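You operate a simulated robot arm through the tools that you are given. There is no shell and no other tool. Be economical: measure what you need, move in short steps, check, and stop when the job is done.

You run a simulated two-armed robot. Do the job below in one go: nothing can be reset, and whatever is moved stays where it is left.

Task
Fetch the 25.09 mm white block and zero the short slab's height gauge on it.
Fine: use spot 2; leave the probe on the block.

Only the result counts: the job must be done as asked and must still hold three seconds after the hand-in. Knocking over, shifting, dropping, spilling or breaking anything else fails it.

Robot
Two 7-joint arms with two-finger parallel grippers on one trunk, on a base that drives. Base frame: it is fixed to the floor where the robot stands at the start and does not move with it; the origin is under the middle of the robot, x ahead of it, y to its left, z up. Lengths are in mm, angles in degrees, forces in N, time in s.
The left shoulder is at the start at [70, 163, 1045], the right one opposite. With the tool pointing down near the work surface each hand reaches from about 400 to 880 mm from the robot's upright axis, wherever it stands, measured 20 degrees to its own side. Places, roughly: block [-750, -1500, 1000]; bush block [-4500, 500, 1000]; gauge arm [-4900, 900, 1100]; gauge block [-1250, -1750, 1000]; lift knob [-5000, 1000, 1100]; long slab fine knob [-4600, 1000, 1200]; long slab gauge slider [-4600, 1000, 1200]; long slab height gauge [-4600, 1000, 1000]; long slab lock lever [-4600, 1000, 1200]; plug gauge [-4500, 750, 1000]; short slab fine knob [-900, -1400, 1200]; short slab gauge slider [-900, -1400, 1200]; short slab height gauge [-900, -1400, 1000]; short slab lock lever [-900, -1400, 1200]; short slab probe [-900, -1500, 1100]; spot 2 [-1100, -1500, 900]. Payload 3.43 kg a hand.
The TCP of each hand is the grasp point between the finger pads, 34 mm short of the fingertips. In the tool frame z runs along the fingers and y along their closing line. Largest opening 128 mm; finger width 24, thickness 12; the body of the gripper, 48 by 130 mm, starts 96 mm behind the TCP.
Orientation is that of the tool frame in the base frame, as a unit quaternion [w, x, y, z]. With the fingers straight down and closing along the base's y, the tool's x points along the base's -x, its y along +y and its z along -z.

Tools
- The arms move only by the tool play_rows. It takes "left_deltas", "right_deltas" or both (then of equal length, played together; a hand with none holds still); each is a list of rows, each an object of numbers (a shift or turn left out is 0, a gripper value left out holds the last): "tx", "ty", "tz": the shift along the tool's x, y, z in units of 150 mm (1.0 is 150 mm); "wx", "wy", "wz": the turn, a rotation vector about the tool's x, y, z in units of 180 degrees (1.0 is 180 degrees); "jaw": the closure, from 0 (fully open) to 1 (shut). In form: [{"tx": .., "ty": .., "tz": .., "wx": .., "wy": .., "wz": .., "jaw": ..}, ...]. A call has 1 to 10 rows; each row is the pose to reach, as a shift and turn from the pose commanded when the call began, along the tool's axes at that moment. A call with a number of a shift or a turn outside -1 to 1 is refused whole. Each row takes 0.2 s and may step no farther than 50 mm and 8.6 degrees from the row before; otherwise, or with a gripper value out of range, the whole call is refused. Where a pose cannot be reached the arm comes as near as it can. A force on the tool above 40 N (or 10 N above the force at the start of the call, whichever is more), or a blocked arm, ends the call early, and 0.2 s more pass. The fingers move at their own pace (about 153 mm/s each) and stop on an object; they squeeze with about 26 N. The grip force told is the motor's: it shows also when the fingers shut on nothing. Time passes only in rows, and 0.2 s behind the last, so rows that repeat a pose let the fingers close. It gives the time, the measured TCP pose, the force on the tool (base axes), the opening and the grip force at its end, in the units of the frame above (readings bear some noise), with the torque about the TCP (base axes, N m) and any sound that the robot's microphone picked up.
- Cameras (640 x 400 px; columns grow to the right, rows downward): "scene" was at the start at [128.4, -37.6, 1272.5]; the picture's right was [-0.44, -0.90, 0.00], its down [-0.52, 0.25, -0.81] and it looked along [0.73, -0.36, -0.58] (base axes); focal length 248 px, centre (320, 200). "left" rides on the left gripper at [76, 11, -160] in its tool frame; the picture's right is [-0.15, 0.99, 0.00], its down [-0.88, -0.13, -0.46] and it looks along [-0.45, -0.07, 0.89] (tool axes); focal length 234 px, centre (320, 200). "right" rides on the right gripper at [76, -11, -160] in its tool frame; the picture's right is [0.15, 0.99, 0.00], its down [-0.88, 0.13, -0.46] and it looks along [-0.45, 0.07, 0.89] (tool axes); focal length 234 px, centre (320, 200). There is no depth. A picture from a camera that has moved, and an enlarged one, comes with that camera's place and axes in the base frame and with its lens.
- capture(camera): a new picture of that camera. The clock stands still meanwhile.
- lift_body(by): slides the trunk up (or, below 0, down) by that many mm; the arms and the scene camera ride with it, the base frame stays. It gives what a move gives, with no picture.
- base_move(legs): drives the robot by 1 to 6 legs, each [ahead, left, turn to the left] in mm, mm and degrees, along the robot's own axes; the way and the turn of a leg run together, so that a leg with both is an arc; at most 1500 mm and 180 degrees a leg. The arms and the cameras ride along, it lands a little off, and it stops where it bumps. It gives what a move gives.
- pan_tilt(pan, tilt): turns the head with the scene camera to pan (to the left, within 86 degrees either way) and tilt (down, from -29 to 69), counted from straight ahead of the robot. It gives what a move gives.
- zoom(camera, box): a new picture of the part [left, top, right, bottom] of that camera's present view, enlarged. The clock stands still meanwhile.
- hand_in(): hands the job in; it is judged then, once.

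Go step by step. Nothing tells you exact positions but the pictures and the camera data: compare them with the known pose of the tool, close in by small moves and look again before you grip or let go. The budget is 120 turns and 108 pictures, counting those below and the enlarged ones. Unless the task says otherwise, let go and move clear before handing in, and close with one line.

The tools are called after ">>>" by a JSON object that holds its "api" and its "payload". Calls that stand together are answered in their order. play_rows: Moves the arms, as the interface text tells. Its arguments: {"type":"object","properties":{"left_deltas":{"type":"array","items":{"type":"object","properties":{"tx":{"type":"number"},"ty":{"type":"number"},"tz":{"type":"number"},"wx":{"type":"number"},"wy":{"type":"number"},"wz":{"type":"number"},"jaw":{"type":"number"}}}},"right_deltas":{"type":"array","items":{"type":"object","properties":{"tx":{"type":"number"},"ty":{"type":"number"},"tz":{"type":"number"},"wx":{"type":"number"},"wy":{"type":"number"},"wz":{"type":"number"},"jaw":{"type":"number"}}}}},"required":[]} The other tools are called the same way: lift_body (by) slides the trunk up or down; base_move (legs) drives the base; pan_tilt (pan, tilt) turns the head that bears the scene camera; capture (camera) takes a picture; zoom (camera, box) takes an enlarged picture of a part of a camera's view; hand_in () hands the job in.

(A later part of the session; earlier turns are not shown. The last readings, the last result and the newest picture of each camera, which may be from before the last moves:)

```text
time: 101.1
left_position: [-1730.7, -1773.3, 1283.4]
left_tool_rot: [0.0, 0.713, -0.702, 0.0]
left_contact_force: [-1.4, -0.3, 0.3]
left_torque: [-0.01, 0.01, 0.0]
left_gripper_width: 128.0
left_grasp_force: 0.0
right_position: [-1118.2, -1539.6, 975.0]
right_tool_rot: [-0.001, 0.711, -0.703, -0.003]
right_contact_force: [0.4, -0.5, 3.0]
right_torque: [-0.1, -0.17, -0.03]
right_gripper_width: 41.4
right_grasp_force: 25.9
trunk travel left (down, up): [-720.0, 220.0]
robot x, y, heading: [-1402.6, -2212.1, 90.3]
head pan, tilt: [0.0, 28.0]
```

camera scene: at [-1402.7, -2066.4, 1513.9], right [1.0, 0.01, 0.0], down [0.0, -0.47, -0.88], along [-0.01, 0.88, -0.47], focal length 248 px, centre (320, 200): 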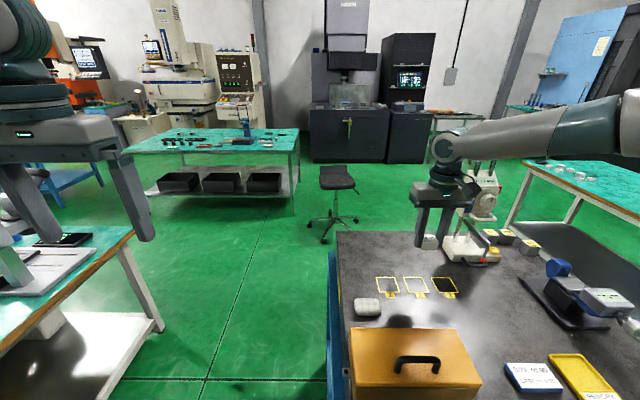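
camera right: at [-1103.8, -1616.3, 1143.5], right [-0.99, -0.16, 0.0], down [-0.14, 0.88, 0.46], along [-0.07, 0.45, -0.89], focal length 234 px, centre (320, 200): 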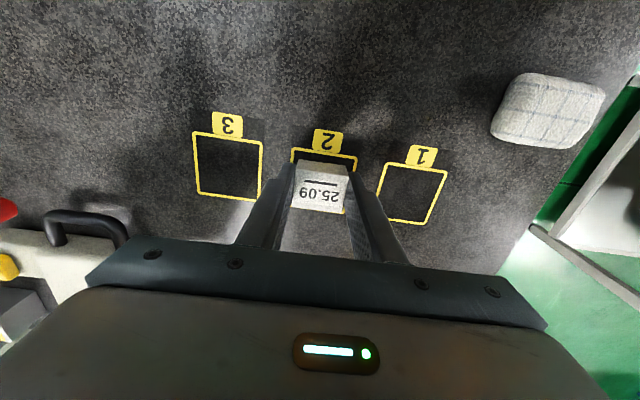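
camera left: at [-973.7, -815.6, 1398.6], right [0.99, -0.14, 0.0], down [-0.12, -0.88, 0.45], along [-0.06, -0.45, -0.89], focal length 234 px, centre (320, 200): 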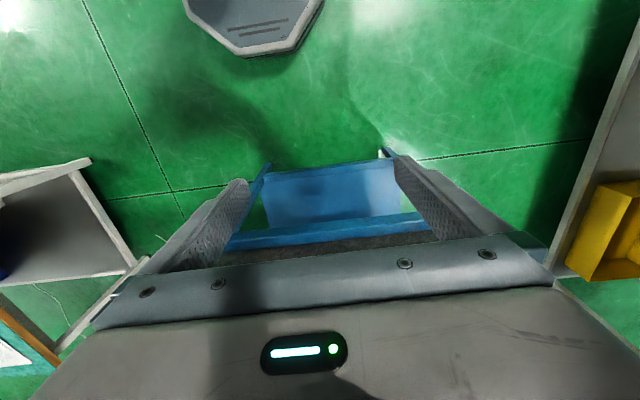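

Contact with the slab. I open partly and rise straight up.

>>> {"api": "play_rows", "payload": {"right_deltas": [{"jaw": 0.6}, {"jaw": 0.5}, {"jaw": 0.5}]}}

>>> {"api": "lift_body", "payload": {"by": 100}}

>>> {"api": "capture", "payload": {"camera": "right"}}

>>> {"api": "capture", "payload": {"camera": "scene"}}

```text
time: 101.9
left_position: [-1730.4, -1772.3, 1284.1]
left_tool_rot: [0.0, 0.713, -0.701, 0.001]
left_contact_force: [0.5, 0.0, 0.4]
left_torque: [0.0, 0.0, 0.03]
left_gripper_width: 128.0
left_grasp_force: 0.0
right_position: [-1117.5, -1539.3, 972.6]
right_tool_rot: [-0.001, 0.712, -0.702, -0.001]
right_contact_force: [0.5, 0.1, 2.6]
right_torque: [-0.04, -0.07, 0.0]
right_gripper_width: 64.0
right_grasp_force: 0.1
trunk travel left (down, up): [-720.0, 220.0]
robot x, y, heading: [-1401.3, -2212.5, 90.4]
head pan, tilt: [0.0, 28.0]
```

```text
time: 103.2
left_position: [-1731.3, -1772.2, 1384.6]
left_tool_rot: [-0.001, 0.712, -0.702, 0.001]
left_contact_force: [0.0, 0.6, -0.7]
left_torque: [-0.02, -0.02, -0.01]
left_gripper_width: 128.1
left_grasp_force: 0.0
right_position: [-1116.8, -1539.6, 1074.0]
right_tool_rot: [0.0, 0.711, -0.703, -0.001]
right_contact_force: [-0.1, -0.4, 0.3]
right_torque: [0.02, 0.03, 0.03]
right_gripper_width: 63.9
right_grasp_force: 0.0
trunk travel left (down, up): [-820.0, 120.0]
robot x, y, heading: [-1400.6, -2211.5, 90.6]
head pan, tilt: [0.0, 28.0]
```

```text
48 pictures are left
camera right: at [-1104.0, -1616.2, 1232.9], right [-0.99, -0.16, 0.0], down [-0.14, 0.88, 0.46], along [-0.07, 0.45, -0.89], focal length 234 px, centre (320, 200)
```

right: 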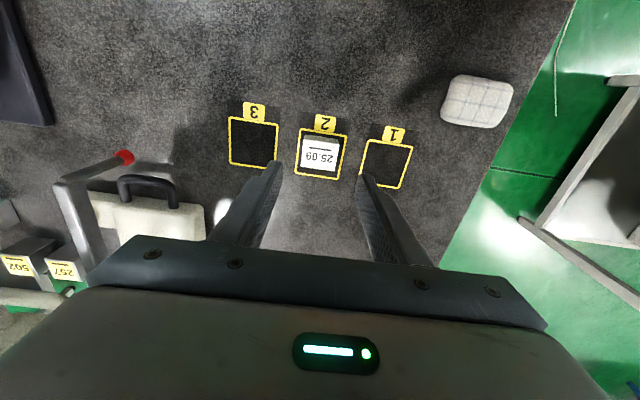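

```text
47 pictures are left
camera scene: at [-1402.2, -2068.3, 1578.6], right [1.0, 0.01, 0.0], down [0.0, -0.47, -0.88], along [-0.01, 0.88, -0.47], focal length 248 px, centre (320, 200)
```

scene: 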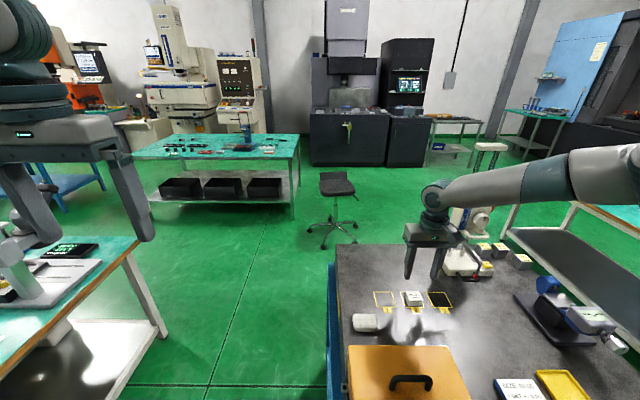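

The block sits within spot 2. I retract the right hand and study the gauge's base, handle, probe and button.

>>> {"api": "play_rows", "payload": {"right_deltas": [{"tz": -0.3}, {"tz": -0.5, "tx": 0.1}, {"tz": -0.5, "tx": 0.4}, {"tz": -0.5, "tx": 0.7}, {"tz": -0.5, "tx": 1.0}]}}

>>> {"api": "base_move", "payload": {"legs": [[0, -250, 0]]}}

>>> {"api": "capture", "payload": {"camera": "scene"}}

>>> {"api": "capture", "payload": {"camera": "right"}}

```text
time: 104.4
left_position: [-1730.7, -1774.0, 1385.1]
left_tool_rot: [0.0, 0.712, -0.702, 0.0]
left_contact_force: [0.5, -0.2, -0.4]
left_torque: [0.03, 0.02, -0.02]
left_gripper_width: 128.0
left_grasp_force: 0.1
right_position: [-1114.9, -1693.7, 1150.4]
right_tool_rot: [-0.002, 0.712, -0.702, -0.003]
right_contact_force: [0.0, -0.3, -0.8]
right_torque: [0.04, -0.01, -0.01]
right_gripper_width: 63.8
right_grasp_force: 0.0
trunk travel left (down, up): [-820.0, 120.0]
robot x, y, heading: [-1399.7, -2211.1, 90.5]
head pan, tilt: [0.0, 28.0]
```

```text
time: 106.2
left_position: [-1485.7, -1769.0, 1382.8]
left_tool_rot: [-0.002, 0.712, -0.702, 0.001]
left_contact_force: [0.2, -0.1, -0.8]
left_torque: [0.0, 0.02, 0.0]
left_gripper_width: 128.0
left_grasp_force: 0.2
right_position: [-869.0, -1691.1, 1150.9]
right_tool_rot: [-0.002, 0.711, -0.703, -0.003]
right_contact_force: [0.2, 0.0, -0.2]
right_torque: [0.02, -0.04, 0.0]
right_gripper_width: 64.1
right_grasp_force: 0.0
trunk travel left (down, up): [-820.0, 120.0]
robot x, y, heading: [-1152.9, -2208.0, 90.5]
head pan, tilt: [0.0, 28.0]
```

```text
46 pictures are left
camera scene: at [-1157.4, -2066.9, 1578.7], right [1.0, 0.01, 0.0], down [0.0, -0.47, -0.88], along [-0.01, 0.88, -0.47], focal length 248 px, centre (320, 200)
```

scene: 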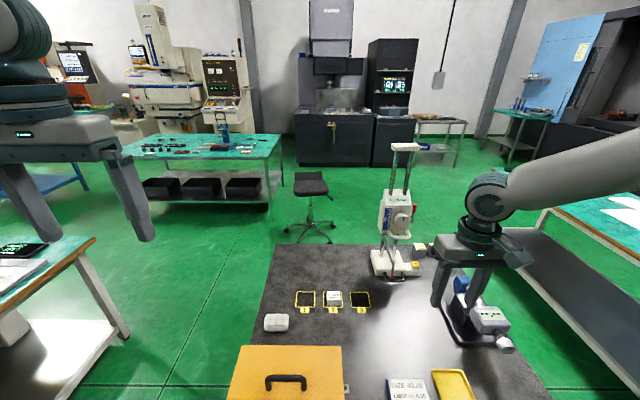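

```text
45 pictures are left
camera right: at [-855.7, -1768.8, 1309.8], right [-0.99, -0.16, 0.0], down [-0.14, 0.88, 0.46], along [-0.07, 0.45, -0.89], focal length 234 px, centre (320, 200)
```

right: 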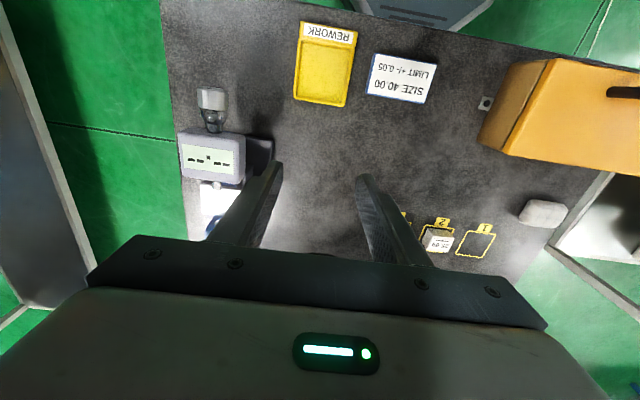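

>>> {"api": "zoom", "payload": {"camera": "scene", "box": [355, 180, 445, 290]}}

>>> {"api": "zoom", "payload": {"camera": "scene", "box": [365, 240, 425, 290]}}

```text
3.64 times, centred on (400, 235) of scene
camera zoom: at [-1157.4, -2066.9, 1578.7], right [1.0, 0.01, 0.0], down [0.0, -0.47, -0.88], along [-0.01, 0.88, -0.47], focal length 901 px, centre (29, 73)
```

zoom: 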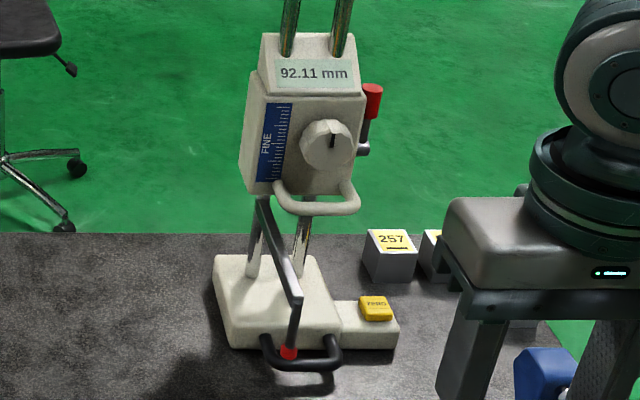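

```text
8.00 times, centred on (395, 265) of scene
camera zoom: at [-1157.4, -2066.9, 1578.7], right [1.0, 0.01, 0.0], down [0.0, -0.47, -0.88], along [-0.01, 0.88, -0.47], focal length 1983 px, centre (-280, -320)
```

zoom: 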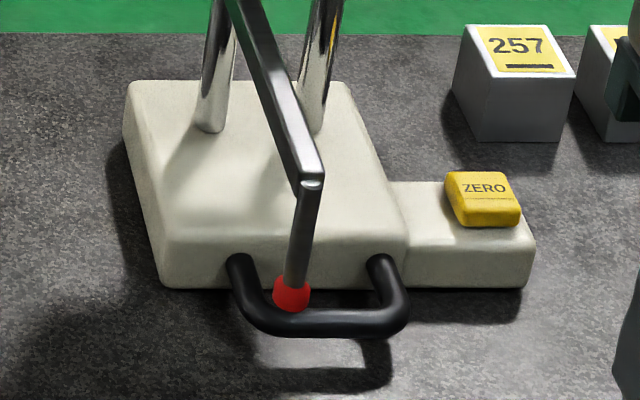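

The yellow button is ZERO; the probe row matches the block's row (needs ~-162 mm slide along x). I inspect the slider and lock lever closely.

>>> {"api": "zoom", "payload": {"camera": "scene", "box": [370, 180, 430, 250]}}

```text
5.71 times, centred on (400, 215) of scene
camera zoom: at [-1157.4, -2066.9, 1578.7], right [1.0, 0.01, 0.0], down [0.0, -0.47, -0.88], along [-0.01, 0.88, -0.47], focal length 1416 px, centre (-137, 114)
```

zoom: 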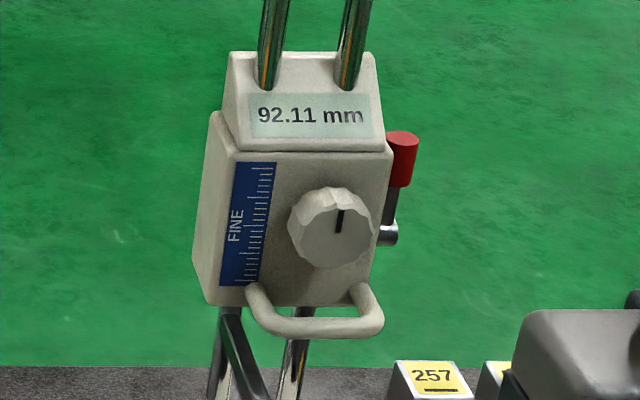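

I tilt the right tool forward ~45° (pose I need later too) so its camera views the gauge from a second viewpoint.

>>> {"api": "play_rows", "payload": {"right_deltas": [{"wy": -0.045, "tz": -0.1}, {"wy": -0.09, "tz": -0.2}, {"wy": -0.135, "tz": -0.3}, {"wy": -0.18, "tz": -0.3}, {"wy": -0.225, "tz": -0.3}, {"wy": -0.26, "tz": -0.3}]}}

>>> {"api": "capture", "payload": {"camera": "right"}}

```text
time: 107.7
left_position: [-1481.9, -1768.3, 1384.5]
left_tool_rot: [0.0, 0.712, -0.702, 0.001]
left_contact_force: [-0.4, 0.7, -0.6]
left_torque: [-0.04, 0.02, 0.0]
left_gripper_width: 128.0
left_grasp_force: 0.1
right_position: [-859.8, -1657.3, 1197.5]
right_tool_rot: [-0.28, 0.652, -0.644, -0.286]
right_contact_force: [0.2, 0.1, 1.2]
right_torque: [-0.05, 0.0, 0.06]
right_gripper_width: 63.9
right_grasp_force: 0.1
right hand out of reach, approached as far as the arm can: row 5, 6
trunk travel left (down, up): [-820.0, 120.0]
robot x, y, heading: [-1153.7, -2212.1, 90.4]
head pan, tilt: [0.0, 28.0]
```

```text
41 pictures are left
camera right: at [-845.6, -1826.7, 1250.9], right [-0.99, -0.11, -0.1], down [-0.13, 0.26, 0.96], along [-0.08, 0.96, -0.28], focal length 234 px, centre (320, 200)
```

right: 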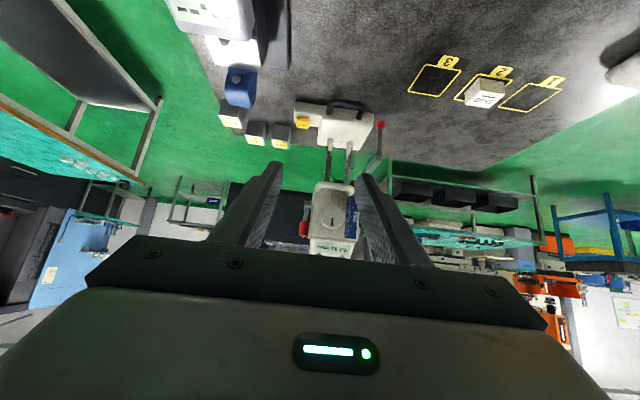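

>>> {"api": "zoom", "payload": {"camera": "right", "box": [270, 90, 400, 260]}}

```text
2.35 times, centred on (335, 175) of right
camera zoom: at [-845.6, -1826.7, 1250.9], right [-0.99, -0.11, -0.1], down [-0.13, 0.26, 0.96], along [-0.08, 0.96, -0.28], focal length 551 px, centre (285, 259)
```

zoom: 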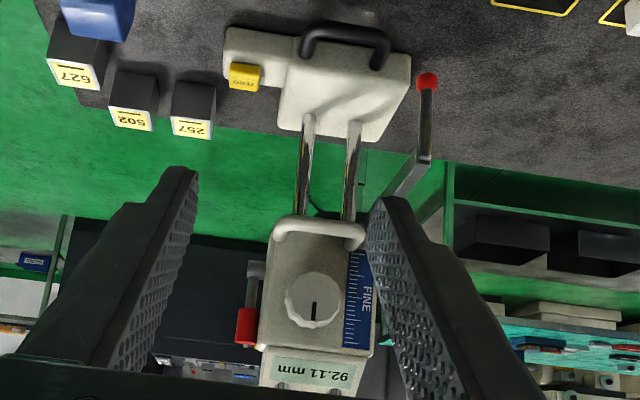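

Triangulated: base handle bar ≈(-906,-1455,955), lip bar ≈(-907,-1410,1095), lever knob ≈(-858,-1367,1179), ZERO ≈(-827,-1395,965), probe tip ≈(-953,-1530,1032). I plan to pinch the base handle with the jaw turned 90° and leaning back, clear of the probe; first I turn the tool.

>>> {"api": "play_rows", "payload": {"right_deltas": [{"wy": 0.045, "tz": -0.1}, {"wy": 0.09, "tz": -0.2}, {"wy": 0.135, "tz": -0.25}, {"wy": 0.18, "tz": -0.25}, {"wy": 0.225, "tz": -0.25}, {"wy": 0.262, "tz": -0.25}]}}

>>> {"api": "play_rows", "payload": {"right_deltas": [{"wz": -0.045}, {"wz": -0.09}, {"wz": -0.135}, {"wz": -0.18}, {"wz": -0.225}, {"wz": -0.27}, {"wz": -0.315}, {"wz": -0.36}, {"wz": -0.405}, {"wz": -0.45}]}}

>>> {"api": "base_move", "payload": {"legs": [[0, 120, 0]]}}

```text
time: 109.0
left_position: [-1483.3, -1769.0, 1384.5]
left_tool_rot: [0.0, 0.712, -0.702, 0.002]
left_contact_force: [1.3, 0.0, -0.6]
left_torque: [0.01, -0.01, -0.02]
left_gripper_width: 127.7
left_grasp_force: 0.1
right_position: [-861.6, -1685.5, 1224.2]
right_tool_rot: [0.002, 0.712, -0.703, 0.001]
right_contact_force: [0.1, -1.3, 0.5]
right_torque: [-0.02, -0.01, 0.0]
right_gripper_width: 63.9
right_grasp_force: 0.0
trunk travel left (down, up): [-820.0, 120.0]
robot x, y, heading: [-1154.0, -2212.5, 90.2]
head pan, tilt: [0.0, 28.0]
```

```text
time: 111.2
left_position: [-1482.9, -1770.0, 1383.1]
left_tool_rot: [0.0, 0.712, -0.702, 0.001]
left_contact_force: [1.1, 0.4, -0.4]
left_torque: [0.01, -0.01, 0.03]
left_gripper_width: 128.2
left_grasp_force: 0.1
right_position: [-861.0, -1687.0, 1223.7]
right_tool_rot: [0.001, 0.997, -0.072, 0.0]
right_contact_force: [0.7, 0.3, -0.5]
right_torque: [-0.02, 0.01, 0.02]
right_gripper_width: 64.0
right_grasp_force: 0.0
trunk travel left (down, up): [-820.0, 120.0]
robot x, y, heading: [-1151.5, -2212.0, 90.3]
head pan, tilt: [0.0, 28.0]
```

```text
time: 112.5
left_position: [-1599.7, -1769.5, 1385.7]
left_tool_rot: [0.0, 0.711, -0.703, 0.0]
left_contact_force: [-0.1, -0.7, -0.1]
left_torque: [-0.02, 0.02, -0.05]
left_gripper_width: 127.8
left_grasp_force: 0.0
right_position: [-976.5, -1688.3, 1221.5]
right_tool_rot: [0.001, 0.997, -0.074, -0.002]
right_contact_force: [0.6, 0.8, 0.4]
right_torque: [0.0, 0.03, -0.05]
right_gripper_width: 64.2
right_grasp_force: 0.0
trunk travel left (down, up): [-820.0, 120.0]
robot x, y, heading: [-1275.0, -2208.1, 90.4]
head pan, tilt: [0.0, 28.0]
```

>>> {"api": "play_rows", "payload": {"right_deltas": [{"wz": -0.04}, {"wz": -0.047, "tx": 0.25}, {"wz": -0.047, "tx": 0.5}]}}

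>>> {"api": "play_rows", "payload": {"right_deltas": [{"wx": 0.045}, {"wx": 0.09}, {"wx": 0.135}, {"wx": 0.17}]}}

>>> {"api": "lift_body", "payload": {"by": -120}}

>>> {"api": "capture", "payload": {"camera": "right"}}

>>> {"api": "capture", "payload": {"camera": "scene"}}

```text
time: 113.3
left_position: [-1600.5, -1772.0, 1386.2]
left_tool_rot: [0.0, 0.712, -0.703, 0.0]
left_contact_force: [-0.3, 0.4, -0.7]
left_torque: [-0.01, -0.05, -0.01]
left_gripper_width: 128.1
left_grasp_force: 0.0
right_position: [-903.7, -1699.4, 1222.2]
right_tool_rot: [0.001, 1.0, 0.001, 0.0]
right_contact_force: [-0.7, 0.5, -0.7]
right_torque: [-0.02, 0.03, 0.03]
right_gripper_width: 64.1
right_grasp_force: 0.2
trunk travel left (down, up): [-820.0, 120.0]
robot x, y, heading: [-1271.5, -2213.5, 90.4]
head pan, tilt: [0.0, 28.0]
```

```text
time: 114.3
left_position: [-1601.8, -1770.3, 1384.1]
left_tool_rot: [0.0, 0.711, -0.703, 0.0]
left_contact_force: [-0.4, 0.1, -1.0]
left_torque: [0.01, -0.02, -0.03]
left_gripper_width: 128.1
left_grasp_force: 0.0
right_position: [-903.3, -1699.4, 1222.8]
right_tool_rot: [-0.263, 0.965, -0.001, 0.0]
right_contact_force: [0.2, -0.3, 0.0]
right_torque: [0.02, 0.03, 0.02]
right_gripper_width: 63.9
right_grasp_force: 0.0
trunk travel left (down, up): [-820.0, 120.0]
robot x, y, heading: [-1273.5, -2209.8, 90.1]
head pan, tilt: [0.0, 28.0]
```

```text
time: 115.8
left_position: [-1600.9, -1769.8, 1263.4]
left_tool_rot: [-0.001, 0.711, -0.703, 0.001]
left_contact_force: [-0.1, -1.1, -0.1]
left_torque: [0.02, 0.01, -0.03]
left_gripper_width: 127.8
left_grasp_force: 0.0
right_position: [-905.0, -1698.9, 1102.9]
right_tool_rot: [-0.263, 0.965, -0.001, 0.0]
right_contact_force: [-0.6, 0.1, 0.6]
right_torque: [0.03, 0.03, -0.03]
right_gripper_width: 64.0
right_grasp_force: 0.0
trunk travel left (down, up): [-700.0, 240.0]
robot x, y, heading: [-1270.7, -2209.8, 90.4]
head pan, tilt: [0.0, 28.0]
```

```text
39 pictures are left
camera right: at [-827.0, -1771.1, 1245.9], right [0.15, -0.85, -0.5], down [-0.88, -0.34, 0.33], along [-0.45, 0.39, -0.8], focal length 234 px, centre (320, 200)
```

right: 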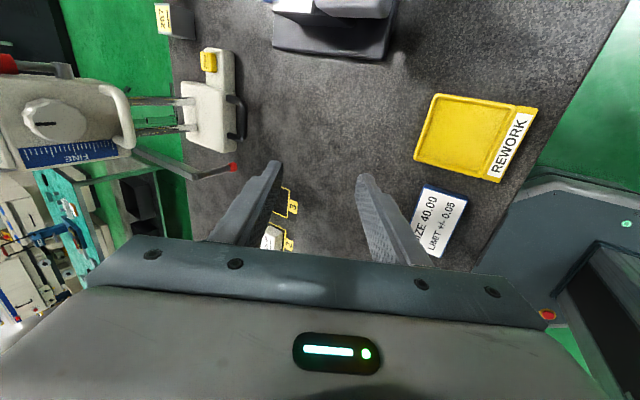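

```text
38 pictures are left
camera scene: at [-1273.8, -2067.7, 1458.7], right [1.0, 0.0, 0.0], down [0.0, -0.47, -0.88], along [0.0, 0.88, -0.47], focal length 248 px, centre (320, 200)
```

scene: 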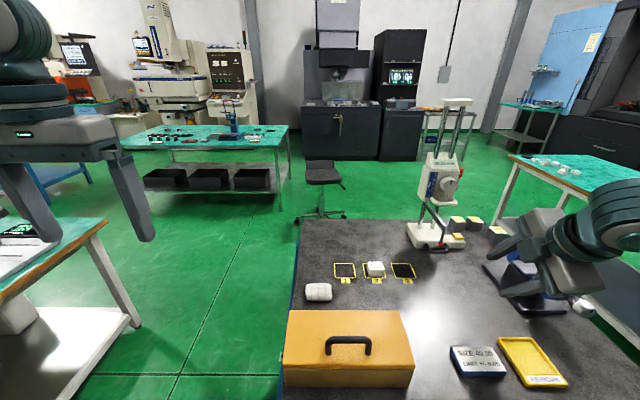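

The tool orientation works, but the handle gap is tight and the probe blocks a straddle grip, so I want to raise the slider first. I test whether the slider moves freely by pressing gently on its lip; first I approach with closed fingers.

>>> {"api": "play_rows", "payload": {"right_deltas": [{"ty": -0.12, "tz": -0.2, "jaw": 1}, {"ty": -0.24, "tz": -0.402, "jaw": 1}, {"ty": -0.5, "tz": -0.25, "jaw": 1, "tx": 0.06}, {"ty": -0.75, "tz": -0.1, "jaw": 1, "tx": 0.13}, {"ty": -0.94, "tz": 0.013, "jaw": 1, "tx": 0.13}]}}

>>> {"api": "play_rows", "payload": {"right_deltas": [{"ty": -0.25, "tz": 0.15}, {"ty": -0.5, "tz": 0.296}, {"ty": -0.735, "tz": 0.433}]}}

>>> {"api": "capture", "payload": {"camera": "right"}}

>>> {"api": "zoom", "payload": {"camera": "scene", "box": [380, 90, 520, 260]}}

```text
time: 117.0
left_position: [-1601.7, -1768.5, 1262.8]
left_tool_rot: [0.0, 0.711, -0.703, 0.002]
left_contact_force: [-0.5, 0.0, 0.4]
left_torque: [-0.02, -0.02, -0.01]
left_gripper_width: 127.8
left_grasp_force: 0.1
right_position: [-882.9, -1576.5, 1173.2]
right_tool_rot: [-0.262, 0.965, 0.0, -0.001]
right_contact_force: [0.3, 0.0, 0.1]
right_torque: [0.01, 0.0, 0.0]
right_gripper_width: 0.0
right_grasp_force: 26.2
trunk travel left (down, up): [-700.0, 240.0]
robot x, y, heading: [-1272.3, -2210.8, 89.9]
head pan, tilt: [0.0, 28.0]
```

```text
time: 117.8
left_position: [-1601.1, -1771.7, 1264.6]
left_tool_rot: [0.0, 0.711, -0.704, 0.001]
left_contact_force: [0.7, -0.3, -0.7]
left_torque: [-0.03, -0.02, -0.02]
left_gripper_width: 128.1
left_grasp_force: 0.1
right_position: [-884.7, -1451.9, 1171.9]
right_tool_rot: [-0.262, 0.965, -0.001, -0.001]
right_contact_force: [-1.6, -5.2, -3.7]
right_torque: [-0.18, -0.03, 0.09]
right_gripper_width: 0.0
right_grasp_force: 26.0
trunk travel left (down, up): [-700.0, 240.0]
robot x, y, heading: [-1271.9, -2207.4, 90.0]
head pan, tilt: [0.0, 28.0]
```

```text
37 pictures are left
camera right: at [-807.3, -1522.7, 1314.9], right [0.14, -0.85, -0.5], down [-0.88, -0.34, 0.33], along [-0.45, 0.39, -0.8], focal length 234 px, centre (320, 200)
```

right: 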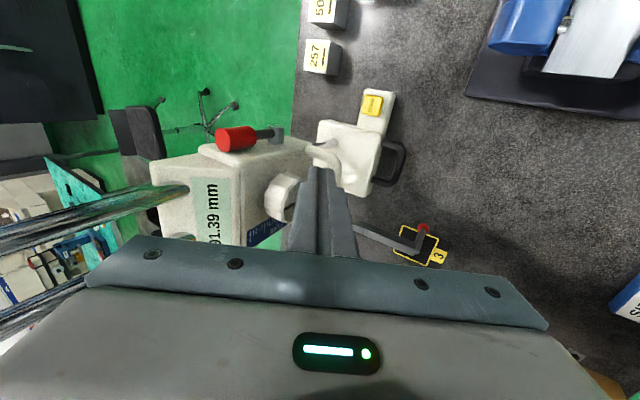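

```text
2.35 times, centred on (450, 175) of scene
camera zoom: at [-1274.0, -2068.8, 1458.7], right [1.0, 0.0, 0.0], down [0.0, -0.47, -0.88], along [0.0, 0.88, -0.47], focal length 583 px, centre (14, 259)
```

zoom: 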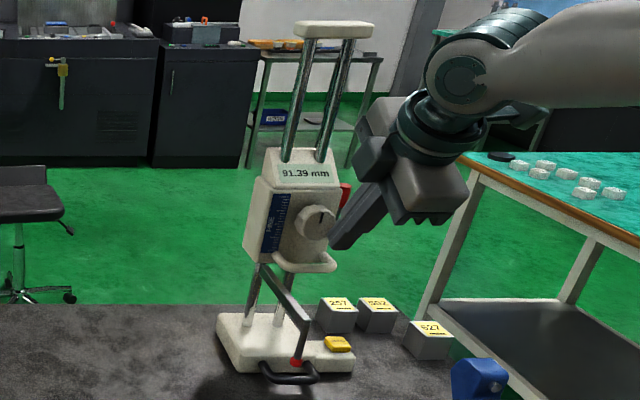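

I touched the fine knob slightly (reading now 91.39; the knob is live and free). I back off, sidestep right, and come above the lip's right end.

>>> {"api": "play_rows", "payload": {"right_deltas": [{"ty": 0.069, "tz": -0.041}, {"ty": 0.069, "tz": -0.041, "tx": 0.127}, {"ty": -0.03, "tz": 0.02, "tx": 0.127}, {"ty": -0.115, "tz": 0.068, "tx": 0.127}]}}

>>> {"api": "capture", "payload": {"camera": "right"}}

```text
time: 118.8
left_position: [-1601.6, -1770.3, 1263.5]
left_tool_rot: [0.0, 0.711, -0.703, 0.002]
left_contact_force: [0.3, -0.5, 1.3]
left_torque: [0.0, 0.01, -0.04]
left_gripper_width: 127.9
left_grasp_force: 0.0
right_position: [-865.9, -1428.0, 1173.6]
right_tool_rot: [-0.263, 0.965, 0.0, 0.0]
right_contact_force: [0.1, 0.2, -0.7]
right_torque: [0.02, -0.03, 0.01]
right_gripper_width: 0.1
right_grasp_force: 26.2
trunk travel left (down, up): [-700.0, 240.0]
robot x, y, heading: [-1270.2, -2215.0, 90.5]
head pan, tilt: [0.0, 28.0]
```

```text
35 pictures are left
camera right: at [-788.9, -1499.8, 1316.3], right [0.15, -0.85, -0.5], down [-0.88, -0.34, 0.33], along [-0.45, 0.39, -0.8], focal length 234 px, centre (320, 200)
```

right: 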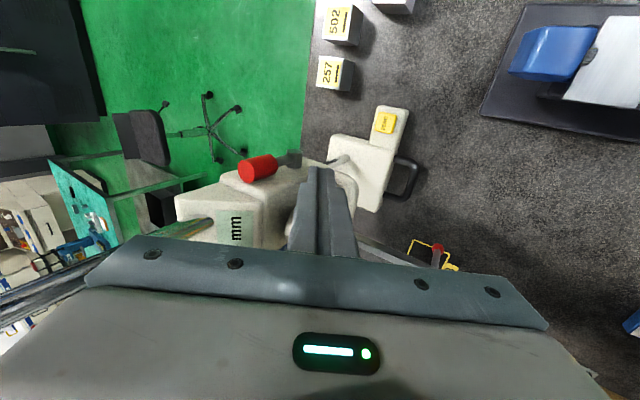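

>>> {"api": "play_rows", "payload": {"right_deltas": [{"ty": 0.068, "tz": 0.115}, {"ty": 0.102, "tz": 0.172}, {"ty": 0.119, "tz": 0.201}, {"ty": 0.135, "tz": 0.23}, {"ty": 0.149, "tz": 0.253}]}}

>>> {"api": "zoom", "payload": {"camera": "scene", "box": [380, 90, 520, 260]}}

```text
time: 120.0
left_position: [-1601.8, -1771.1, 1262.6]
left_tool_rot: [-0.001, 0.711, -0.703, 0.0]
left_contact_force: [0.2, -0.5, -0.6]
left_torque: [-0.02, 0.0, -0.02]
left_gripper_width: 127.9
left_grasp_force: 0.2
right_position: [-864.8, -1428.7, 1129.8]
right_tool_rot: [-0.263, 0.965, 0.0, -0.002]
right_contact_force: [2.0, 0.6, 3.0]
right_torque: [0.06, -0.03, -0.02]
right_gripper_width: 0.0
right_grasp_force: 26.0
trunk travel left (down, up): [-700.0, 240.0]
robot x, y, heading: [-1270.2, -2208.0, 90.2]
head pan, tilt: [0.0, 28.0]
```

```text
2.35 times, centred on (450, 175) of scene
camera zoom: at [-1273.5, -2067.6, 1458.7], right [1.0, 0.0, 0.0], down [0.0, -0.47, -0.88], along [0.0, 0.88, -0.47], focal length 583 px, centre (14, 259)
```

zoom: 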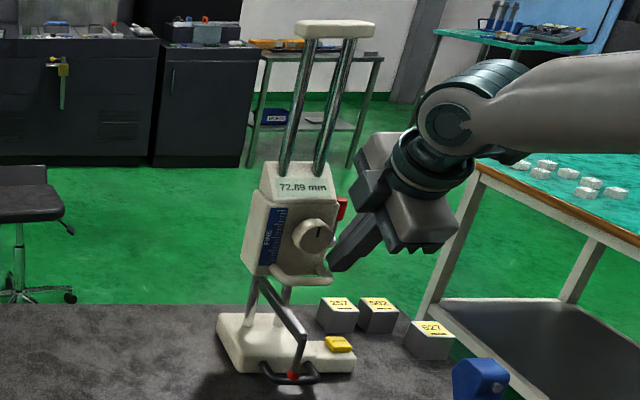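

The slider moves freely with ~3 N and holds itself (now 72.69): it's unlocked. Now I'll tilt the tool toward horizontal, take the lip bar between the fingers, and raise the slider to clear the probe.

>>> {"api": "play_rows", "payload": {"right_deltas": [{"ty": -0.05, "tz": -0.086}, {"ty": 0.17, "tz": -0.236}, {"ty": 0.391, "tz": -0.386}]}}

>>> {"api": "play_rows", "payload": {"right_deltas": [{"wx": 0.045, "jaw": 0.7}, {"wx": 0.09, "jaw": 0.7}, {"wx": 0.135, "jaw": 0.7}, {"wx": 0.18, "jaw": 0.7}, {"wx": 0.225, "jaw": 0.7}, {"wx": 0.25, "jaw": 0.7}]}}

>>> {"api": "capture", "payload": {"camera": "right"}}

>>> {"api": "capture", "payload": {"camera": "scene"}}

```text
time: 120.8
left_position: [-1600.0, -1772.9, 1263.8]
left_tool_rot: [-0.002, 0.711, -0.703, 0.0]
left_contact_force: [0.2, -0.1, 0.3]
left_torque: [0.04, 0.02, 0.01]
left_gripper_width: 128.1
left_grasp_force: 0.0
right_position: [-865.6, -1510.6, 1148.2]
right_tool_rot: [-0.264, 0.965, -0.001, -0.001]
right_contact_force: [0.1, -0.1, -0.2]
right_torque: [0.04, 0.01, 0.0]
right_gripper_width: 0.1
right_grasp_force: 25.8
trunk travel left (down, up): [-700.0, 240.0]
robot x, y, heading: [-1271.8, -2210.3, 90.3]
head pan, tilt: [0.0, 28.0]
```

```text
time: 122.2
left_position: [-1601.3, -1768.7, 1263.5]
left_tool_rot: [-0.001, 0.712, -0.702, 0.0]
left_contact_force: [-0.7, 0.5, 0.4]
left_torque: [0.0, -0.02, 0.02]
left_gripper_width: 127.9
left_grasp_force: 0.0
right_position: [-866.2, -1508.6, 1149.0]
right_tool_rot: [-0.613, 0.79, -0.001, 0.0]
right_contact_force: [-0.8, -0.9, 1.3]
right_torque: [0.01, 0.01, 0.0]
right_gripper_width: 38.7
right_grasp_force: 0.0
trunk travel left (down, up): [-700.0, 240.0]
robot x, y, heading: [-1268.0, -2209.6, 90.4]
head pan, tilt: [0.0, 28.0]
```

```text
33 pictures are left
camera right: at [-788.6, -1661.2, 1198.9], right [0.14, -0.25, -0.96], down [-0.88, -0.47, -0.01], along [-0.45, 0.85, -0.29], focal length 234 px, centre (320, 200)
```

right: 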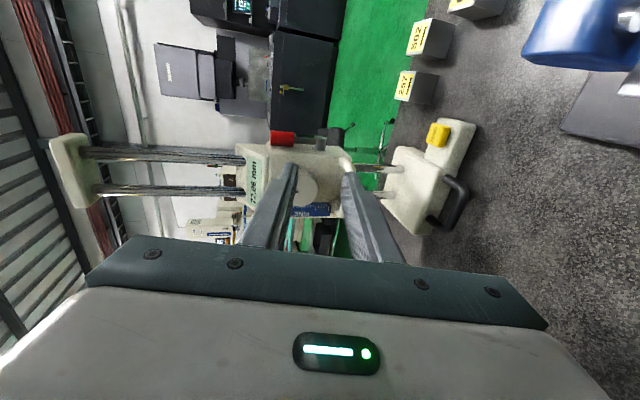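

```text
32 pictures are left
camera scene: at [-1273.5, -2067.2, 1458.7], right [1.0, 0.0, 0.0], down [0.0, -0.47, -0.88], along [0.0, 0.88, -0.47], focal length 248 px, centre (320, 200)
```

scene: 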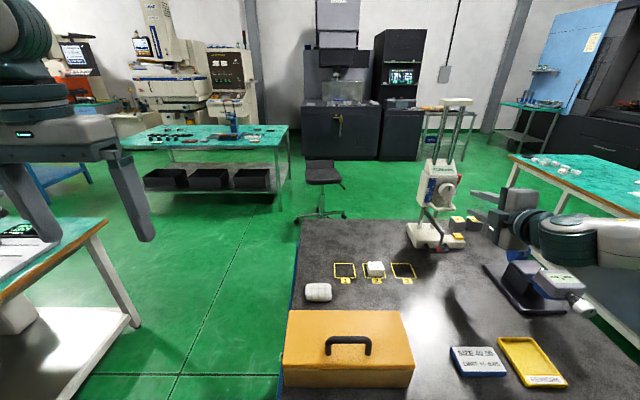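

>>> {"api": "play_rows", "payload": {"right_deltas": [{"ty": 0.17, "tz": 0.043, "jaw": 0.7}, {"ty": 0.336, "tz": 0.086, "tx": -0.02, "jaw": 0.7}, {"ty": 0.29, "tz": 0.28, "tx": -0.02, "jaw": 0.7}, {"ty": 0.25, "tz": 0.43, "tx": -0.02, "jaw": 0.7}]}}

>>> {"api": "zoom", "payload": {"camera": "right", "box": [220, 100, 480, 260]}}

>>> {"api": "zoom", "payload": {"camera": "scene", "box": [400, 140, 520, 250]}}

```text
time: 123.2
left_position: [-1601.1, -1769.0, 1263.0]
left_tool_rot: [0.0, 0.711, -0.703, 0.002]
left_contact_force: [-0.1, 0.3, -0.4]
left_torque: [-0.03, 0.01, 0.01]
left_gripper_width: 128.2
left_grasp_force: 0.0
right_position: [-869.2, -1456.2, 1095.2]
right_tool_rot: [-0.612, 0.791, -0.001, -0.001]
right_contact_force: [-0.7, 0.3, 0.0]
right_torque: [0.02, 0.02, 0.0]
right_gripper_width: 38.2
right_grasp_force: 0.1
trunk travel left (down, up): [-700.0, 240.0]
robot x, y, heading: [-1270.5, -2207.0, 90.6]
head pan, tilt: [0.0, 28.0]
```

```text
2.46 times, centred on (350, 180) of right
camera zoom: at [-791.6, -1607.6, 1145.0], right [0.14, -0.25, -0.96], down [-0.88, -0.47, -0.01], along [-0.45, 0.85, -0.29], focal length 576 px, centre (246, 249)
```

zoom: 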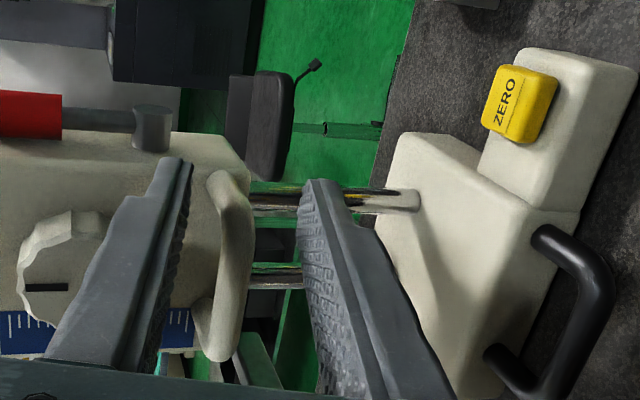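

```text
3.64 times, centred on (460, 195) of scene
camera zoom: at [-1273.9, -2066.5, 1458.5], right [1.0, 0.0, 0.0], down [0.0, -0.47, -0.88], along [0.0, 0.88, -0.47], focal length 901 px, centre (-189, 218)
```

zoom: 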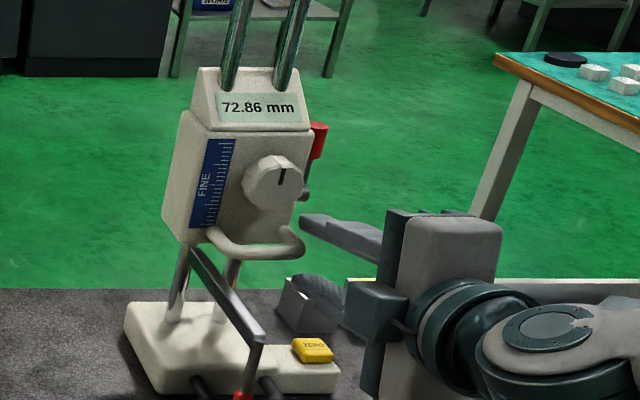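

The fingers straddle the lip bar. I advance 16 mm, close, and raise the slider.

>>> {"api": "play_rows", "payload": {"right_deltas": [{"ty": -0.013, "tz": 0.05, "jaw": 0.7}, {"ty": -0.026, "tz": 0.105, "jaw": 0.7}, {"ty": -0.026, "tz": 0.105, "jaw": 0.85}, {"ty": -0.026, "tz": 0.105, "jaw": 1}, {"ty": -0.026, "tz": 0.105, "jaw": 1}]}}

>>> {"api": "zoom", "payload": {"camera": "scene", "box": [400, 140, 520, 250]}}

```text
time: 124.4
left_position: [-1601.8, -1770.1, 1263.9]
left_tool_rot: [-0.001, 0.711, -0.703, 0.0]
left_contact_force: [-0.1, -0.3, 0.8]
left_torque: [0.01, -0.03, -0.01]
left_gripper_width: 128.1
left_grasp_force: 0.0
right_position: [-870.0, -1438.3, 1094.7]
right_tool_rot: [-0.612, 0.791, 0.001, 0.0]
right_contact_force: [0.3, -0.5, -2.2]
right_torque: [1.15, -0.27, 0.32]
right_gripper_width: 17.9
right_grasp_force: 44.9
trunk travel left (down, up): [-700.0, 240.0]
robot x, y, heading: [-1270.7, -2212.5, 90.2]
head pan, tilt: [0.0, 28.0]
```

```text
3.64 times, centred on (460, 195) of scene
camera zoom: at [-1273.6, -2067.3, 1458.6], right [1.0, 0.0, 0.0], down [0.0, -0.47, -0.88], along [0.0, 0.88, -0.47], focal length 901 px, centre (-189, 218)
```

zoom: 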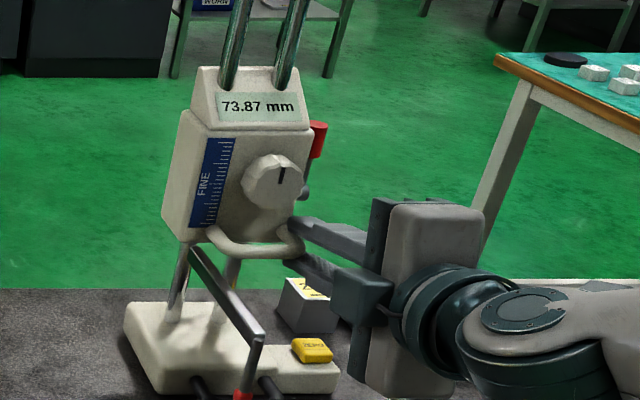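

Gripped. I raise the slider ~105 mm straight up.

>>> {"api": "play_rows", "payload": {"right_deltas": [{"ty": -0.1, "tz": -0.026, "jaw": 1}, {"ty": -0.25, "tz": -0.064, "jaw": 1}, {"ty": -0.4, "tz": -0.103, "jaw": 1}, {"ty": -0.55, "tz": -0.141, "jaw": 1}, {"ty": -0.678, "tz": -0.174, "jaw": 1}]}}

>>> {"api": "capture", "payload": {"camera": "scene"}}

```text
time: 125.6
left_position: [-1603.6, -1770.2, 1262.9]
left_tool_rot: [-0.001, 0.712, -0.703, 0.001]
left_contact_force: [0.1, 0.0, 0.2]
left_torque: [0.01, -0.03, 0.01]
left_gripper_width: 127.9
left_grasp_force: 0.1
right_position: [-869.2, -1439.6, 1201.2]
right_tool_rot: [-0.613, 0.79, 0.001, 0.0]
right_contact_force: [-4.2, 0.7, -0.5]
right_torque: [1.29, -0.32, 0.13]
right_gripper_width: 18.0
right_grasp_force: 45.3
trunk travel left (down, up): [-700.0, 240.0]
robot x, y, heading: [-1274.0, -2213.1, 90.6]
head pan, tilt: [0.0, 28.0]
```

```text
28 pictures are left
camera scene: at [-1274.6, -2067.5, 1458.7], right [1.0, 0.01, 0.0], down [0.0, -0.47, -0.88], along [0.0, 0.88, -0.47], focal length 248 px, centre (320, 200)
```

scene: 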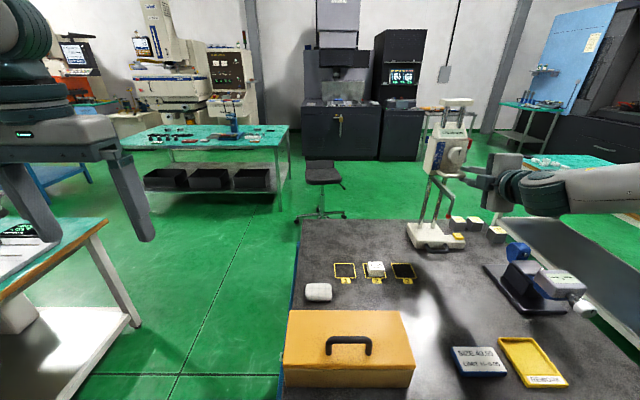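

Slider is raised (~179). I release the lip, retreat, and roll the jaw back so it closes sideways, to straddle the two column rods low above the base and slide the gauge near its centre.

>>> {"api": "play_rows", "payload": {"right_deltas": [{"jaw": 0.7}, {"jaw": 0.7}, {"tz": -0.25, "jaw": 0.7}, {"tz": -0.5, "jaw": 0.7}, {"tz": -0.75, "jaw": 0.7}]}}

>>> {"api": "play_rows", "payload": {"right_deltas": [{"wz": 0.045}, {"wz": 0.09}, {"wz": 0.135}, {"wz": 0.18}, {"wz": 0.225}, {"wz": 0.27}, {"wz": 0.315}, {"wz": 0.36}, {"wz": 0.405}, {"wz": 0.45}]}}

>>> {"api": "play_rows", "payload": {"right_deltas": [{"wz": 0.045, "jaw": 0.3}, {"wz": 0.05, "jaw": 0.3}]}}

>>> {"api": "play_rows", "payload": {"right_deltas": [{"wy": 0.045}, {"wy": 0.09}, {"wy": 0.135}]}}

>>> {"api": "capture", "payload": {"camera": "right"}}

```text
time: 126.8
left_position: [-1601.3, -1772.1, 1264.9]
left_tool_rot: [-0.001, 0.712, -0.703, 0.0]
left_contact_force: [-1.5, 0.1, -0.5]
left_torque: [0.01, -0.03, -0.01]
left_gripper_width: 127.8
left_grasp_force: 0.1
right_position: [-869.2, -1549.1, 1229.3]
right_tool_rot: [-0.613, 0.79, -0.001, -0.001]
right_contact_force: [0.1, 0.2, -0.3]
right_torque: [-0.02, 0.0, -0.02]
right_gripper_width: 38.2
right_grasp_force: 0.2
trunk travel left (down, up): [-700.0, 240.0]
robot x, y, heading: [-1272.0, -2210.8, 90.2]
head pan, tilt: [0.0, 28.0]
```

```text
time: 129.0
left_position: [-1601.6, -1769.4, 1263.4]
left_tool_rot: [-0.001, 0.711, -0.703, 0.0]
left_contact_force: [-0.1, -0.2, -0.2]
left_torque: [0.02, -0.02, -0.02]
left_gripper_width: 128.3
left_grasp_force: 0.2
right_position: [-869.1, -1548.3, 1230.0]
right_tool_rot: [-0.465, 0.6, -0.515, -0.398]
right_contact_force: [0.5, -0.5, 0.0]
right_torque: [0.02, 0.0, 0.0]
right_gripper_width: 38.6
right_grasp_force: 0.1
trunk travel left (down, up): [-700.0, 240.0]
robot x, y, heading: [-1271.0, -2210.3, 90.5]
head pan, tilt: [0.0, 28.0]
```

```text
time: 129.6
left_position: [-1600.1, -1771.1, 1264.1]
left_tool_rot: [-0.001, 0.712, -0.703, 0.001]
left_contact_force: [-0.5, 0.0, 0.1]
left_torque: [-0.03, -0.03, -0.01]
left_gripper_width: 127.9
left_grasp_force: 0.0
right_position: [-868.5, -1549.0, 1228.2]
right_tool_rot: [0.432, -0.559, 0.56, 0.434]
right_contact_force: [0.4, 0.1, -0.5]
right_torque: [-0.02, -0.01, -0.02]
right_gripper_width: 89.8
right_grasp_force: 0.1
trunk travel left (down, up): [-700.0, 240.0]
robot x, y, heading: [-1273.3, -2212.4, 90.1]
head pan, tilt: [0.0, 28.0]
```

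```text
time: 130.4
left_position: [-1601.7, -1769.8, 1263.2]
left_tool_rot: [0.0, 0.712, -0.702, 0.002]
left_contact_force: [0.1, -0.6, -0.6]
left_torque: [0.03, -0.04, 0.01]
left_gripper_width: 127.8
left_grasp_force: 0.0
right_position: [-869.7, -1547.8, 1230.3]
right_tool_rot: [0.305, -0.638, 0.638, 0.305]
right_contact_force: [-0.7, -0.2, -0.6]
right_torque: [0.01, -0.01, -0.02]
right_gripper_width: 89.6
right_grasp_force: 0.0
trunk travel left (down, up): [-700.0, 240.0]
robot x, y, heading: [-1269.5, -2213.4, 90.3]
head pan, tilt: [0.0, 28.0]
```

```text
27 pictures are left
camera right: at [-857.6, -1720.2, 1270.7], right [-0.99, -0.09, -0.11], down [-0.13, 0.2, 0.97], along [-0.07, 0.98, -0.21], focal length 234 px, centre (320, 200)
```

right: 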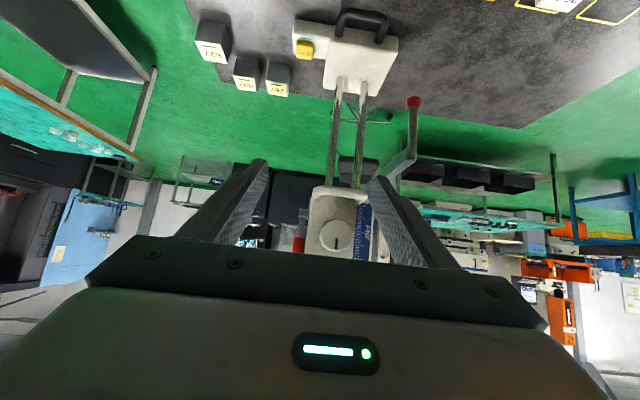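

The rod approach would bump the probe, but the base handle can now be straddled under the raised probe. I move to a pre-grasp in front of it.

>>> {"api": "play_rows", "payload": {"right_deltas": [{"tx": 0.25, "ty": 0.06, "tz": 0.045}, {"tx": 0.5, "ty": 0.12, "tz": 0.09}, {"tx": 0.75, "ty": 0.18, "tz": 0.135}, {"tx": 0.967, "ty": 0.24, "tz": 0.18}]}}

>>> {"api": "play_rows", "payload": {"right_deltas": [{"tx": 0.007, "tz": 0.22}, {"tx": 0.014, "tz": 0.44}, {"tx": 0.021, "tz": 0.66}, {"tx": 0.027, "tz": 0.879}]}}

>>> {"api": "zoom", "payload": {"camera": "right", "box": [200, 60, 460, 250]}}

>>> {"api": "zoom", "payload": {"camera": "scene", "box": [390, 170, 530, 290]}}

```text
time: 131.4
left_position: [-1601.0, -1768.4, 1264.5]
left_tool_rot: [0.0, 0.711, -0.703, 0.002]
left_contact_force: [0.2, 0.3, -0.4]
left_torque: [-0.02, 0.0, -0.01]
left_gripper_width: 128.2
left_grasp_force: 0.1
right_position: [-905.6, -1616.3, 1098.8]
right_tool_rot: [0.305, -0.637, 0.638, 0.307]
right_contact_force: [-0.6, 1.0, -0.5]
right_torque: [0.01, 0.01, 0.0]
right_gripper_width: 89.6
right_grasp_force: 0.1
trunk travel left (down, up): [-700.0, 240.0]
robot x, y, heading: [-1271.3, -2210.2, 90.2]
head pan, tilt: [0.0, 28.0]
```

```text
time: 132.4
left_position: [-1601.3, -1768.5, 1263.6]
left_tool_rot: [-0.001, 0.712, -0.702, 0.001]
left_contact_force: [0.5, 0.9, 0.1]
left_torque: [-0.04, 0.0, 0.0]
left_gripper_width: 127.9
left_grasp_force: 0.0
right_position: [-903.9, -1517.6, 1011.1]
right_tool_rot: [-0.304, 0.638, -0.637, -0.306]
right_contact_force: [-0.9, -0.7, 0.7]
right_torque: [-0.04, -0.02, -0.02]
right_gripper_width: 89.6
right_grasp_force: 0.0
trunk travel left (down, up): [-700.0, 240.0]
robot x, y, heading: [-1271.8, -2208.1, 90.4]
head pan, tilt: [0.0, 28.0]
```

```text
2.11 times, centred on (330, 155) of right
camera zoom: at [-891.6, -1690.0, 1052.1], right [-0.99, -0.09, -0.11], down [-0.13, 0.2, 0.97], along [-0.07, 0.98, -0.21], focal length 493 px, centre (299, 295)
```

zoom: 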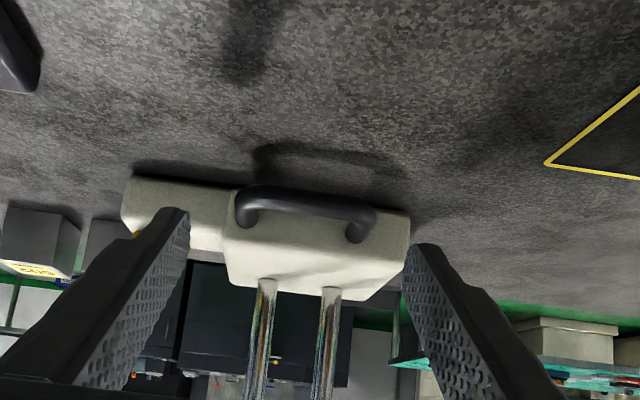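

```text
3.33 times, centred on (460, 230) of scene
camera zoom: at [-1273.5, -2065.6, 1458.4], right [1.0, 0.0, 0.0], down [0.0, -0.47, -0.88], along [0.0, 0.88, -0.47], focal length 826 px, centre (-147, 100)
```

zoom: 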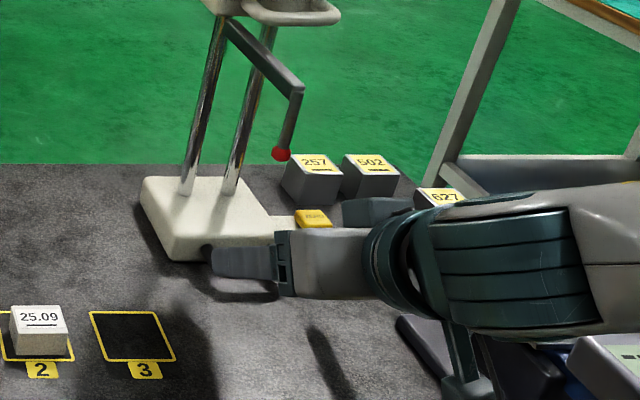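

Handle centre x≈-906, z≈957, base front ≈-1436. I advance and close on it.

>>> {"api": "play_rows", "payload": {"right_deltas": [{"ty": 0.013, "tz": 0.15}, {"ty": 0.013, "tz": 0.28}, {"ty": 0.013, "tz": 0.363}, {"ty": 0.013, "tz": 0.363, "jaw": 0.38}, {"ty": 0.013, "tz": 0.363, "jaw": 0.42}, {"ty": 0.013, "tz": 0.363, "jaw": 0.6}, {"ty": 0.013, "tz": 0.363, "jaw": 0.8}, {"ty": 0.013, "tz": 0.363, "jaw": 0.8}]}}

>>> {"api": "zoom", "payload": {"camera": "right", "box": [200, 60, 460, 250]}}

```text
time: 134.2
left_position: [-1602.3, -1770.0, 1263.0]
left_tool_rot: [-0.001, 0.711, -0.703, 0.0]
left_contact_force: [0.0, -0.6, -0.4]
left_torque: [-0.03, -0.01, 0.02]
left_gripper_width: 128.1
left_grasp_force: 0.0
right_position: [-906.6, -1476.3, 978.7]
right_tool_rot: [-0.305, 0.638, -0.638, -0.305]
right_contact_force: [-5.3, 1.4, -1.8]
right_torque: [0.26, 0.49, 0.76]
right_gripper_width: 71.0
right_grasp_force: 44.7
trunk travel left (down, up): [-700.0, 240.0]
robot x, y, heading: [-1274.1, -2209.2, 90.2]
head pan, tilt: [0.0, 28.0]
```

```text
2.11 times, centred on (330, 155) of right
camera zoom: at [-894.3, -1648.0, 1019.6], right [-0.99, -0.09, -0.11], down [-0.13, 0.2, 0.97], along [-0.07, 0.98, -0.21], focal length 493 px, centre (299, 295)
```

zoom: 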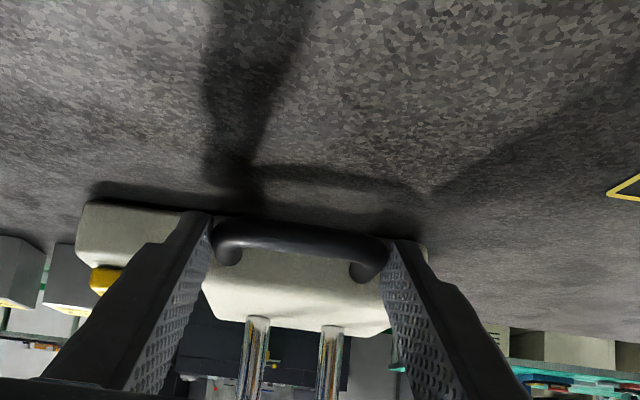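

Handle is gripped (71 mm). I slide the gauge left in small steps, 60 mm first, and check the force.

>>> {"api": "play_rows", "payload": {"right_deltas": [{"ty": 0.04, "jaw": 0.8}, {"ty": 0.08, "jaw": 0.8}, {"ty": 0.13, "jaw": 0.8}, {"ty": 0.18, "jaw": 0.8}, {"ty": 0.23, "jaw": 0.8}, {"ty": 0.28, "jaw": 0.8}, {"ty": 0.33, "jaw": 0.8}, {"ty": 0.38, "jaw": 0.8}, {"ty": 0.4, "jaw": 0.8}]}}

>>> {"api": "capture", "payload": {"camera": "scene"}}

```text
time: 136.2
left_position: [-1601.4, -1771.4, 1264.8]
left_tool_rot: [0.0, 0.711, -0.703, 0.0]
left_contact_force: [0.4, -0.3, -0.3]
left_torque: [0.0, 0.0, -0.04]
left_gripper_width: 128.2
left_grasp_force: 0.0
right_position: [-966.5, -1475.5, 979.2]
right_tool_rot: [0.305, -0.637, 0.638, 0.307]
right_contact_force: [4.6, -5.7, -1.2]
right_torque: [-0.35, 0.41, -0.3]
right_gripper_width: 70.6
right_grasp_force: 45.6
trunk travel left (down, up): [-700.0, 240.0]
robot x, y, heading: [-1272.0, -2209.7, 90.2]
head pan, tilt: [0.0, 28.0]
```

```text
23 pictures are left
camera scene: at [-1272.7, -2068.3, 1458.7], right [1.0, 0.0, 0.0], down [0.0, -0.47, -0.88], along [0.0, 0.88, -0.47], focal length 248 px, centre (320, 200)
```

scene: 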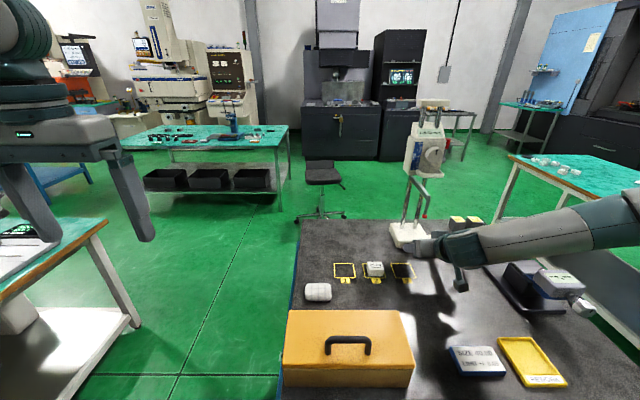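

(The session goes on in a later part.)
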